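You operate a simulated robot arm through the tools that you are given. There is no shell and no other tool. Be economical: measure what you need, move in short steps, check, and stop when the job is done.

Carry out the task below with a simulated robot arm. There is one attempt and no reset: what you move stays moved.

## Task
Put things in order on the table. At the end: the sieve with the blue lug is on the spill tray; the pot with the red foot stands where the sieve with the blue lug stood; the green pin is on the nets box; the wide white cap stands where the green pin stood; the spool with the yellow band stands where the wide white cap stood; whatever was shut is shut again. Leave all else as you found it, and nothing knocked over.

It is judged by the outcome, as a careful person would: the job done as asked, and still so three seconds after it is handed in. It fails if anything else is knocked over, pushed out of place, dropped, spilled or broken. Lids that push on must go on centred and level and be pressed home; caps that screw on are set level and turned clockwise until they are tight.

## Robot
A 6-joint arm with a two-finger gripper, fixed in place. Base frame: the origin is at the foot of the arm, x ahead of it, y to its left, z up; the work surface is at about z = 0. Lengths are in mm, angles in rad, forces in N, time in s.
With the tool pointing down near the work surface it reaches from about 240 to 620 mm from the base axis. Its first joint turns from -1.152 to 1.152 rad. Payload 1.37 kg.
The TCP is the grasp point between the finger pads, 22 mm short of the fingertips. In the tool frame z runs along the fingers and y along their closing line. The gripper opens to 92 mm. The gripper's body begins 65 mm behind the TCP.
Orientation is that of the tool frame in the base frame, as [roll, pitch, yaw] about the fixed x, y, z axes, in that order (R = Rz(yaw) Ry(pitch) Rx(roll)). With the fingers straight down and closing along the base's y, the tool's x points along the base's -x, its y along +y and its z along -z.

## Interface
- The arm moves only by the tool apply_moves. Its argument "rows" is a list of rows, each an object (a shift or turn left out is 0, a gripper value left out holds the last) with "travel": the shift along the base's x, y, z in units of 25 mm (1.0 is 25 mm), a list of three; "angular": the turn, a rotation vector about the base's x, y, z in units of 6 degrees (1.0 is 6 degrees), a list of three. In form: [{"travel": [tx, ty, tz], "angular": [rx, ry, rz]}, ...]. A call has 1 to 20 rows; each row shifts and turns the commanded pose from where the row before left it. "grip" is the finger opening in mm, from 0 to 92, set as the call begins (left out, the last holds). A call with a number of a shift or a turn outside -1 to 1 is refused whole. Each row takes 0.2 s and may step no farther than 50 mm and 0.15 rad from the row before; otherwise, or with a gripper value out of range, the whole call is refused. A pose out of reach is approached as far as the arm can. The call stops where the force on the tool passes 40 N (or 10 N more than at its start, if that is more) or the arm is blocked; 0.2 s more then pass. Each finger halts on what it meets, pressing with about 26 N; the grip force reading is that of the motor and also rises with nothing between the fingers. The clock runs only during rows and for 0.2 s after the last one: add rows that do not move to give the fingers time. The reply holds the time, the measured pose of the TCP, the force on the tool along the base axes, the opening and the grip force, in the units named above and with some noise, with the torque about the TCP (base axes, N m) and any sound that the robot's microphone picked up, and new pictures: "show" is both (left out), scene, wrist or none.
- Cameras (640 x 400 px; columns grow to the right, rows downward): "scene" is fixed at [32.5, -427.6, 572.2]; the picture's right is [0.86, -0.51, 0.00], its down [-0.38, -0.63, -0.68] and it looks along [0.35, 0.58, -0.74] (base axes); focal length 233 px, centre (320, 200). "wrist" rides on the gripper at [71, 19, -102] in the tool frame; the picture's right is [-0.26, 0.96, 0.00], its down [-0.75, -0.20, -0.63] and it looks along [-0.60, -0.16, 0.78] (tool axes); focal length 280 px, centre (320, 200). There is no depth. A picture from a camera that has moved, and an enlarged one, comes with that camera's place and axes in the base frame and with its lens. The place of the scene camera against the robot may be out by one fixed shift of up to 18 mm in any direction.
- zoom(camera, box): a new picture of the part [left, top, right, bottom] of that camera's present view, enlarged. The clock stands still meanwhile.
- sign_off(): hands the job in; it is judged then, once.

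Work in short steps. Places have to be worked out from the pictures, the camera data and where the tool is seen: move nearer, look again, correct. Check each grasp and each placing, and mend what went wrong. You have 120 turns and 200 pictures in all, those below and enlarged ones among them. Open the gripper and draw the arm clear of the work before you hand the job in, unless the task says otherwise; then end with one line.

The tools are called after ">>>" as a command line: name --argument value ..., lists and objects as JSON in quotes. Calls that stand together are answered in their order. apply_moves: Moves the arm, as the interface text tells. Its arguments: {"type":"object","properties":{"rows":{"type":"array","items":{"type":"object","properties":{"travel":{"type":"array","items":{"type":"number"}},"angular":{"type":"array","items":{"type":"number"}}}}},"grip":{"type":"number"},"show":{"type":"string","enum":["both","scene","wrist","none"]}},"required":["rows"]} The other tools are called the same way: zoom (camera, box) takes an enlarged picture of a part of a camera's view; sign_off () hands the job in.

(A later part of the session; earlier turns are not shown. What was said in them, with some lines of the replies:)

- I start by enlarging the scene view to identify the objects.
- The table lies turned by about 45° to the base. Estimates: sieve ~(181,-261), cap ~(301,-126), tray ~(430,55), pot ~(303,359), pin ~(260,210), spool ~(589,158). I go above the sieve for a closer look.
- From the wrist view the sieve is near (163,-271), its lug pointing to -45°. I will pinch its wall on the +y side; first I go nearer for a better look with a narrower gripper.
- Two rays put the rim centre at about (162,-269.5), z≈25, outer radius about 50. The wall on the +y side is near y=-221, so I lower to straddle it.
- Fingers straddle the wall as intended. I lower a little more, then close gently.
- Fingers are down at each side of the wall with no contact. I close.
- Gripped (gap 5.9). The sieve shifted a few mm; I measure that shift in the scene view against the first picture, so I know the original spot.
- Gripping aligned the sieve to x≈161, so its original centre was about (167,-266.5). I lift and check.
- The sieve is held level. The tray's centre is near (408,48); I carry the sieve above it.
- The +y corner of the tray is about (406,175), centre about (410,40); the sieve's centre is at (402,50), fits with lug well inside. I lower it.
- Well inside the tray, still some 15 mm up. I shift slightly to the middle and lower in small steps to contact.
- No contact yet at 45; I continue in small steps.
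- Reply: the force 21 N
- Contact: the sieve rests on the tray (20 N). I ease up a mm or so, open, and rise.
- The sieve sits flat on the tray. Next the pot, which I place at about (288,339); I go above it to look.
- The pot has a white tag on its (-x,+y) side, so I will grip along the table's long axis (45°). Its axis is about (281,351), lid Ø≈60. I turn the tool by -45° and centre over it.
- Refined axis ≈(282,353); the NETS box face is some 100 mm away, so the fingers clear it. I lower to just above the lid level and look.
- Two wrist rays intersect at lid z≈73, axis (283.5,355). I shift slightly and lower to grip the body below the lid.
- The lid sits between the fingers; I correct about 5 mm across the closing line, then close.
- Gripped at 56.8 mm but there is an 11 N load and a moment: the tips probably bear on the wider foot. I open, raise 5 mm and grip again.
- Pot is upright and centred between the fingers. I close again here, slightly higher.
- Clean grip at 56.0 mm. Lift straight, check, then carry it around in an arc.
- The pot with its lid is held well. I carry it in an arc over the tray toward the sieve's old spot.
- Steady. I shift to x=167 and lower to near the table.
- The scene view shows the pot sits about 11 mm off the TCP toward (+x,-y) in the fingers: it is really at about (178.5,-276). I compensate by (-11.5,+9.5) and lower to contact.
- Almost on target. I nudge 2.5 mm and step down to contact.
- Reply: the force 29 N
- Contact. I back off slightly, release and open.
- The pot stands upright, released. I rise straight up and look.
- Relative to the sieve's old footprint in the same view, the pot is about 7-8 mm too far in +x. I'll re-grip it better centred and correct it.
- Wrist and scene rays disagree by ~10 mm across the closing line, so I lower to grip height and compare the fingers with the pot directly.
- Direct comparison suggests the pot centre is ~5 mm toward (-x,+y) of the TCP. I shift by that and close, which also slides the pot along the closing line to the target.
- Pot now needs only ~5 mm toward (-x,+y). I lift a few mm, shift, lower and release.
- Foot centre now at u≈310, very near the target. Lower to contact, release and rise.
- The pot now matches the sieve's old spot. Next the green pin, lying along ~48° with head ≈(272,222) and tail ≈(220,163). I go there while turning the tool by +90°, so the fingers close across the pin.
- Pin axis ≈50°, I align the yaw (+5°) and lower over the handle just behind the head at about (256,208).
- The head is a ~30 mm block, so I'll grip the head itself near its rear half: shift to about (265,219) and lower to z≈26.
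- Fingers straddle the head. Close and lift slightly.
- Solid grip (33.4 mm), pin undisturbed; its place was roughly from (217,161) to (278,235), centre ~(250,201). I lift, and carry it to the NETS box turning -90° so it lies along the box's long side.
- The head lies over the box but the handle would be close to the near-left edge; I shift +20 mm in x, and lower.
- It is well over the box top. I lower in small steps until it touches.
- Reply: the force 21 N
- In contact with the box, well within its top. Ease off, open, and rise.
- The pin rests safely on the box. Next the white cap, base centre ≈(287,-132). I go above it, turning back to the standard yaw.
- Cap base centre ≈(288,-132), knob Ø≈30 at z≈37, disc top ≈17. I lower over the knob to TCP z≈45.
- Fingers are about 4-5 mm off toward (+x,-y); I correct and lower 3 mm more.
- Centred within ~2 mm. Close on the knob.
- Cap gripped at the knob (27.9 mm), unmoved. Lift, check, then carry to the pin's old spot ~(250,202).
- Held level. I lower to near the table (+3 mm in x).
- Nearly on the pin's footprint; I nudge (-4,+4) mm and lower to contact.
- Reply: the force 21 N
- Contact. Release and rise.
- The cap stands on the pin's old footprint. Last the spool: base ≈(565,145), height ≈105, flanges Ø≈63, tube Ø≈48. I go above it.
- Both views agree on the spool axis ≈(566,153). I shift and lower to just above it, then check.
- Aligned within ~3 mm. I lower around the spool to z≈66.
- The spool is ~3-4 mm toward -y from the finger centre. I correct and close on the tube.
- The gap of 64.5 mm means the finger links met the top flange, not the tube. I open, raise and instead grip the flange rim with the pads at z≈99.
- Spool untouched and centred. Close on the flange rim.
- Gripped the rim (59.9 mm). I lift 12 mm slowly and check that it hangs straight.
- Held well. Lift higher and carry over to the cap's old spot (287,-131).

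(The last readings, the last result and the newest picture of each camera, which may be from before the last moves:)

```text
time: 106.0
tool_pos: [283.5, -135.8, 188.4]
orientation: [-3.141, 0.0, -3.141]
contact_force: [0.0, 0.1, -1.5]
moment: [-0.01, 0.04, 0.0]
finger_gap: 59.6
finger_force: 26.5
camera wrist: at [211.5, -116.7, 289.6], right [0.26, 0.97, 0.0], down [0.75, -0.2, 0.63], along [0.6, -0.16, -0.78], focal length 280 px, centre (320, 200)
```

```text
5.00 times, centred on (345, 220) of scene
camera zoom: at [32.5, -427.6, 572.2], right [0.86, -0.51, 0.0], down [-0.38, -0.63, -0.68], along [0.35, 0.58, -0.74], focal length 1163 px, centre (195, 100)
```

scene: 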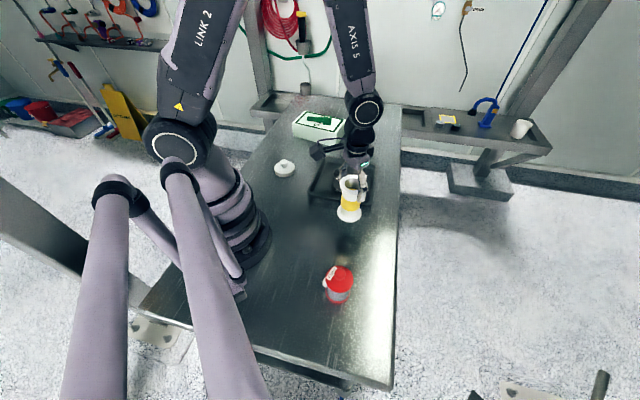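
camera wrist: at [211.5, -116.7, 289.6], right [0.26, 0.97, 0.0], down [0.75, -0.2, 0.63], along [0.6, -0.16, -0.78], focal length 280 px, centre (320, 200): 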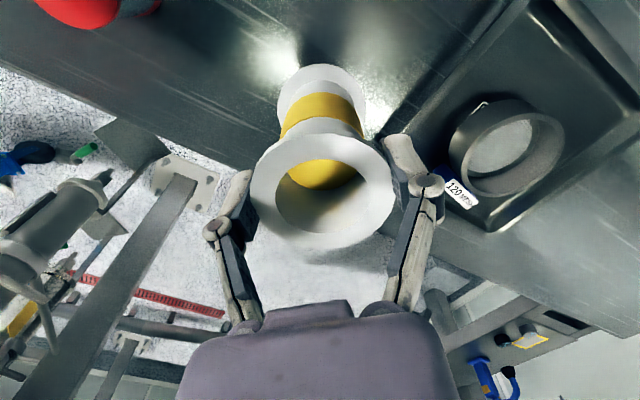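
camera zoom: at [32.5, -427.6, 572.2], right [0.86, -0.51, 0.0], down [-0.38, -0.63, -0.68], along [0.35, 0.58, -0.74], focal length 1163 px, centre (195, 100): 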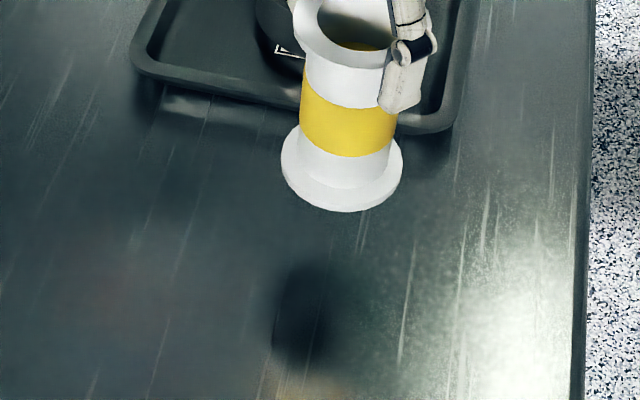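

Now I lower to within ~10 mm of the table, adjusting (+3,+4) mm.

>>> apply_moves --rows '[{"travel": [0.12, 0.16, -0.8]}, {"travel": [0, 0, -0.8]}, {"travel": [0, 0, -0.8]}, {"travel": [0, 0, -0.7]}, {"travel": [0, 0, 0]}]' --show "none"

>>> zoom --camera "scene" --box '[310, 180, 380, 260]'

```text
time: 107.2
tool_pos: [284.5, -132.1, 110.9]
orientation: [-3.142, 0.002, 3.141]
contact_force: [0.8, -0.2, -2.0]
moment: [0.0, 0.0, 0.02]
finger_gap: 59.8
finger_force: 26.1
```

```text
5.00 times, centred on (345, 220) of scene
camera zoom: at [32.6, -427.6, 572.2], right [0.86, -0.51, 0.0], down [-0.38, -0.63, -0.68], along [0.35, 0.58, -0.74], focal length 1163 px, centre (195, 100)
```

zoom: 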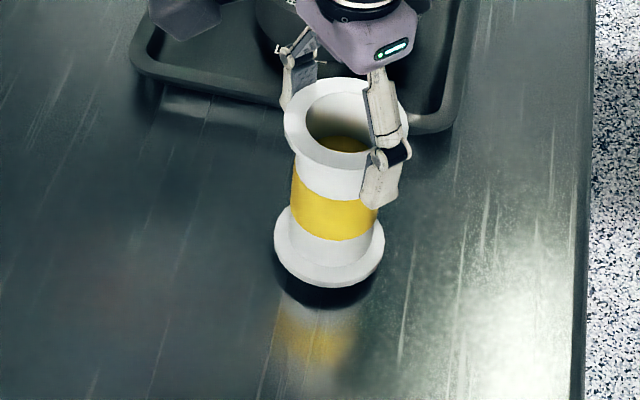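

Expected landing (327,255) vs target (323,255) px: ~2 mm. I nudge and lower to contact.

>>> apply_moves --rows '[{"travel": [-0.08, 0.05, -0.12]}, {"travel": [0, 0, -0.12]}, {"travel": [0, 0, -0.08]}, {"travel": [0, 0, -0.06]}, {"travel": [0, 0, 0]}]' --show "none"

```text
time: 108.4
tool_pos: [283.5, -133.1, 103.0]
orientation: [3.141, 0.001, -3.141]
contact_force: [0.5, 0.3, -3.0]
moment: [0.06, -0.01, 0.0]
finger_gap: 59.7
finger_force: 25.9
```

>>> apply_moves --rows '[{"travel": [0, 0, -0.05]}, {"travel": [0, 0, -0.05]}, {"travel": [0, 0, -0.05]}, {"travel": [0, 0, 0]}]' --show "none"

```text
time: 109.4
tool_pos: [284.6, -130.5, 100.0]
orientation: [3.141, -0.001, -3.141]
contact_force: [-3.1, 2.1, 13.6]
moment: [0.1, -0.1, 0.05]
finger_gap: 59.9
finger_force: 25.9
```

Contact. Release gently and rise.

>>> apply_moves --grip 90 --rows '[{"travel": [0, 0, 0]}, {"travel": [0, 0, 0]}, {"travel": [0, 0, 0]}, {"travel": [0, 0, 0]}]' --show "wrist"

>>> zoom --camera "scene" --box '[310, 180, 380, 260]'

```text
time: 110.4
tool_pos: [284.8, -132.5, 99.6]
orientation: [-3.141, 0.001, -3.141]
contact_force: [0.1, 0.3, 0.4]
moment: [0.02, 0.03, -0.01]
finger_gap: 90.0
finger_force: 0.0
camera wrist: at [212.9, -112.6, 200.8], right [0.26, 0.96, 0.0], down [0.75, -0.2, 0.63], along [0.6, -0.16, -0.78], focal length 280 px, centre (320, 200)
```

wrist: 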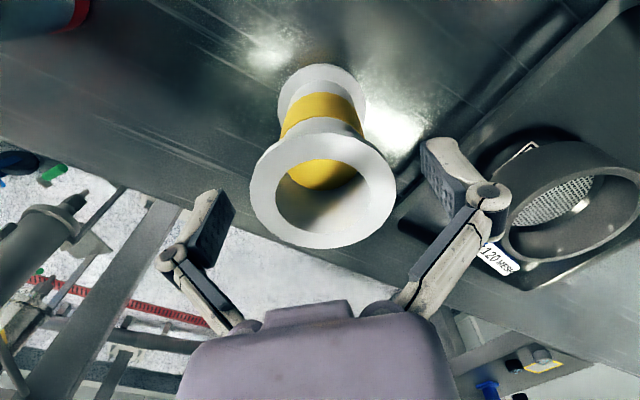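

```text
5.00 times, centred on (345, 220) of scene
camera zoom: at [32.5, -427.6, 572.2], right [0.86, -0.51, 0.0], down [-0.38, -0.63, -0.68], along [0.35, 0.58, -0.74], focal length 1163 px, centre (195, 100)
```

zoom: 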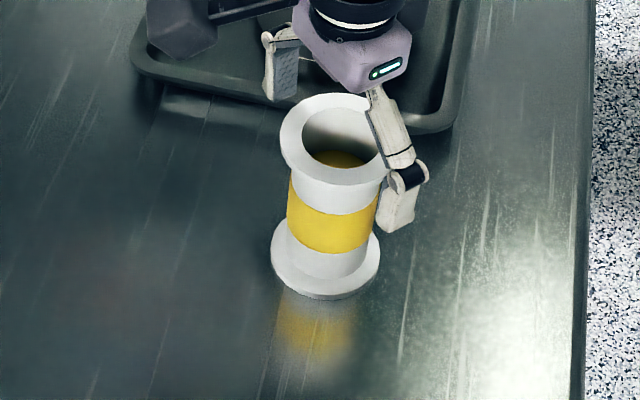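

The spool stands upright on the cap's old spot. I rise straight up and draw clear.

>>> apply_moves --rows '[{"travel": [0, 0, 0.6]}, {"travel": [0, 0, 1]}, {"travel": [0, 0, 1]}, {"travel": [0, 0, 1]}, {"travel": [0, 0, 1]}, {"travel": [0, 0, 1]}, {"travel": [0, 0, 1]}, {"travel": [0, 0, 1]}, {"travel": [0.9, 0.9, 0]}, {"travel": [0.9, 0.9, 0]}, {"travel": [0.9, 0.9, 0]}, {"travel": [0.9, 0.9, 0]}, {"travel": [0.9, 0.9, 0]}, {"travel": [0.9, 0.9, 0]}, {"travel": [0.9, 0.9, 0]}, {"travel": [0.9, 0.9, 0]}, {"travel": [0, 0, 0]}, {"travel": [0, 0, 0]}]'

>>> zoom --camera "scene" --box '[240, 90, 420, 320]'

>>> zoom --camera "scene" --box '[300, 220, 380, 320]'

```text
time: 114.2
tool_pos: [464.2, 49.8, 287.9]
orientation: [3.141, 0.0, 3.141]
contact_force: [0.1, 0.3, 0.3]
moment: [0.0, 0.0, -0.02]
finger_gap: 90.2
finger_force: 0.1
camera wrist: at [393.0, 68.7, 388.6], right [0.26, 0.96, 0.0], down [0.75, -0.2, 0.62], along [0.6, -0.16, -0.78], focal length 280 px, centre (320, 200)
```

scene: 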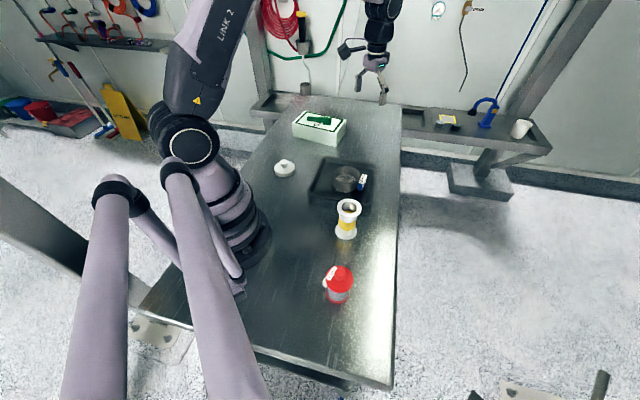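
wrist: 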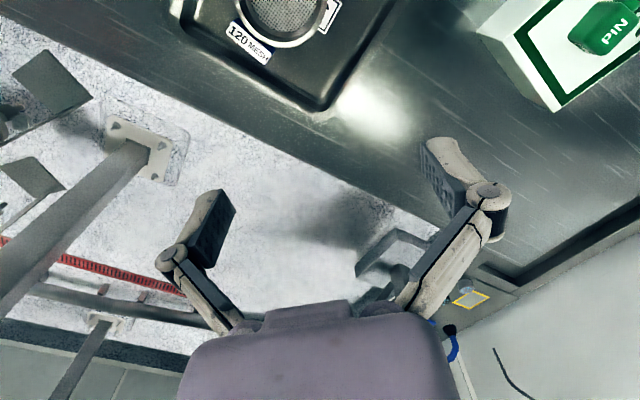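

```text
1.74 times, centred on (330, 205) of scene
camera zoom: at [32.6, -427.6, 572.2], right [0.86, -0.51, 0.0], down [-0.38, -0.63, -0.68], along [0.35, 0.58, -0.74], focal length 405 px, centre (303, 191)
```

zoom: 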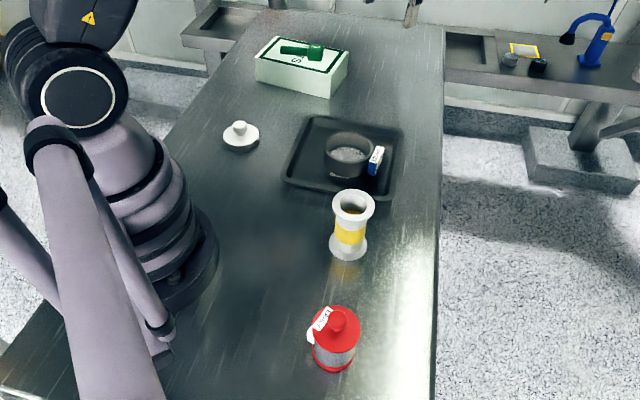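

```text
4.00 times, centred on (340, 270) of scene
camera zoom: at [32.6, -427.6, 572.2], right [0.86, -0.51, 0.0], down [-0.38, -0.63, -0.68], along [0.35, 0.58, -0.74], focal length 931 px, centre (240, -80)
```

zoom: 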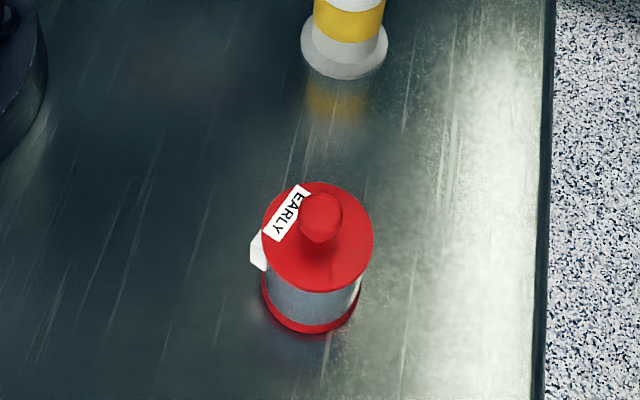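

All five items are in their places and standing, the pot's lid is on, and the arm is clear with the gripper open. I hand in.

>>> sign_off

```text
The job is handed in.
```

I moved all five things where you asked, nothing was knocked over, and the pot's lid stayed on. The last camera views put the pot, cap and spool within a few mm of their spots. The job is handed in.
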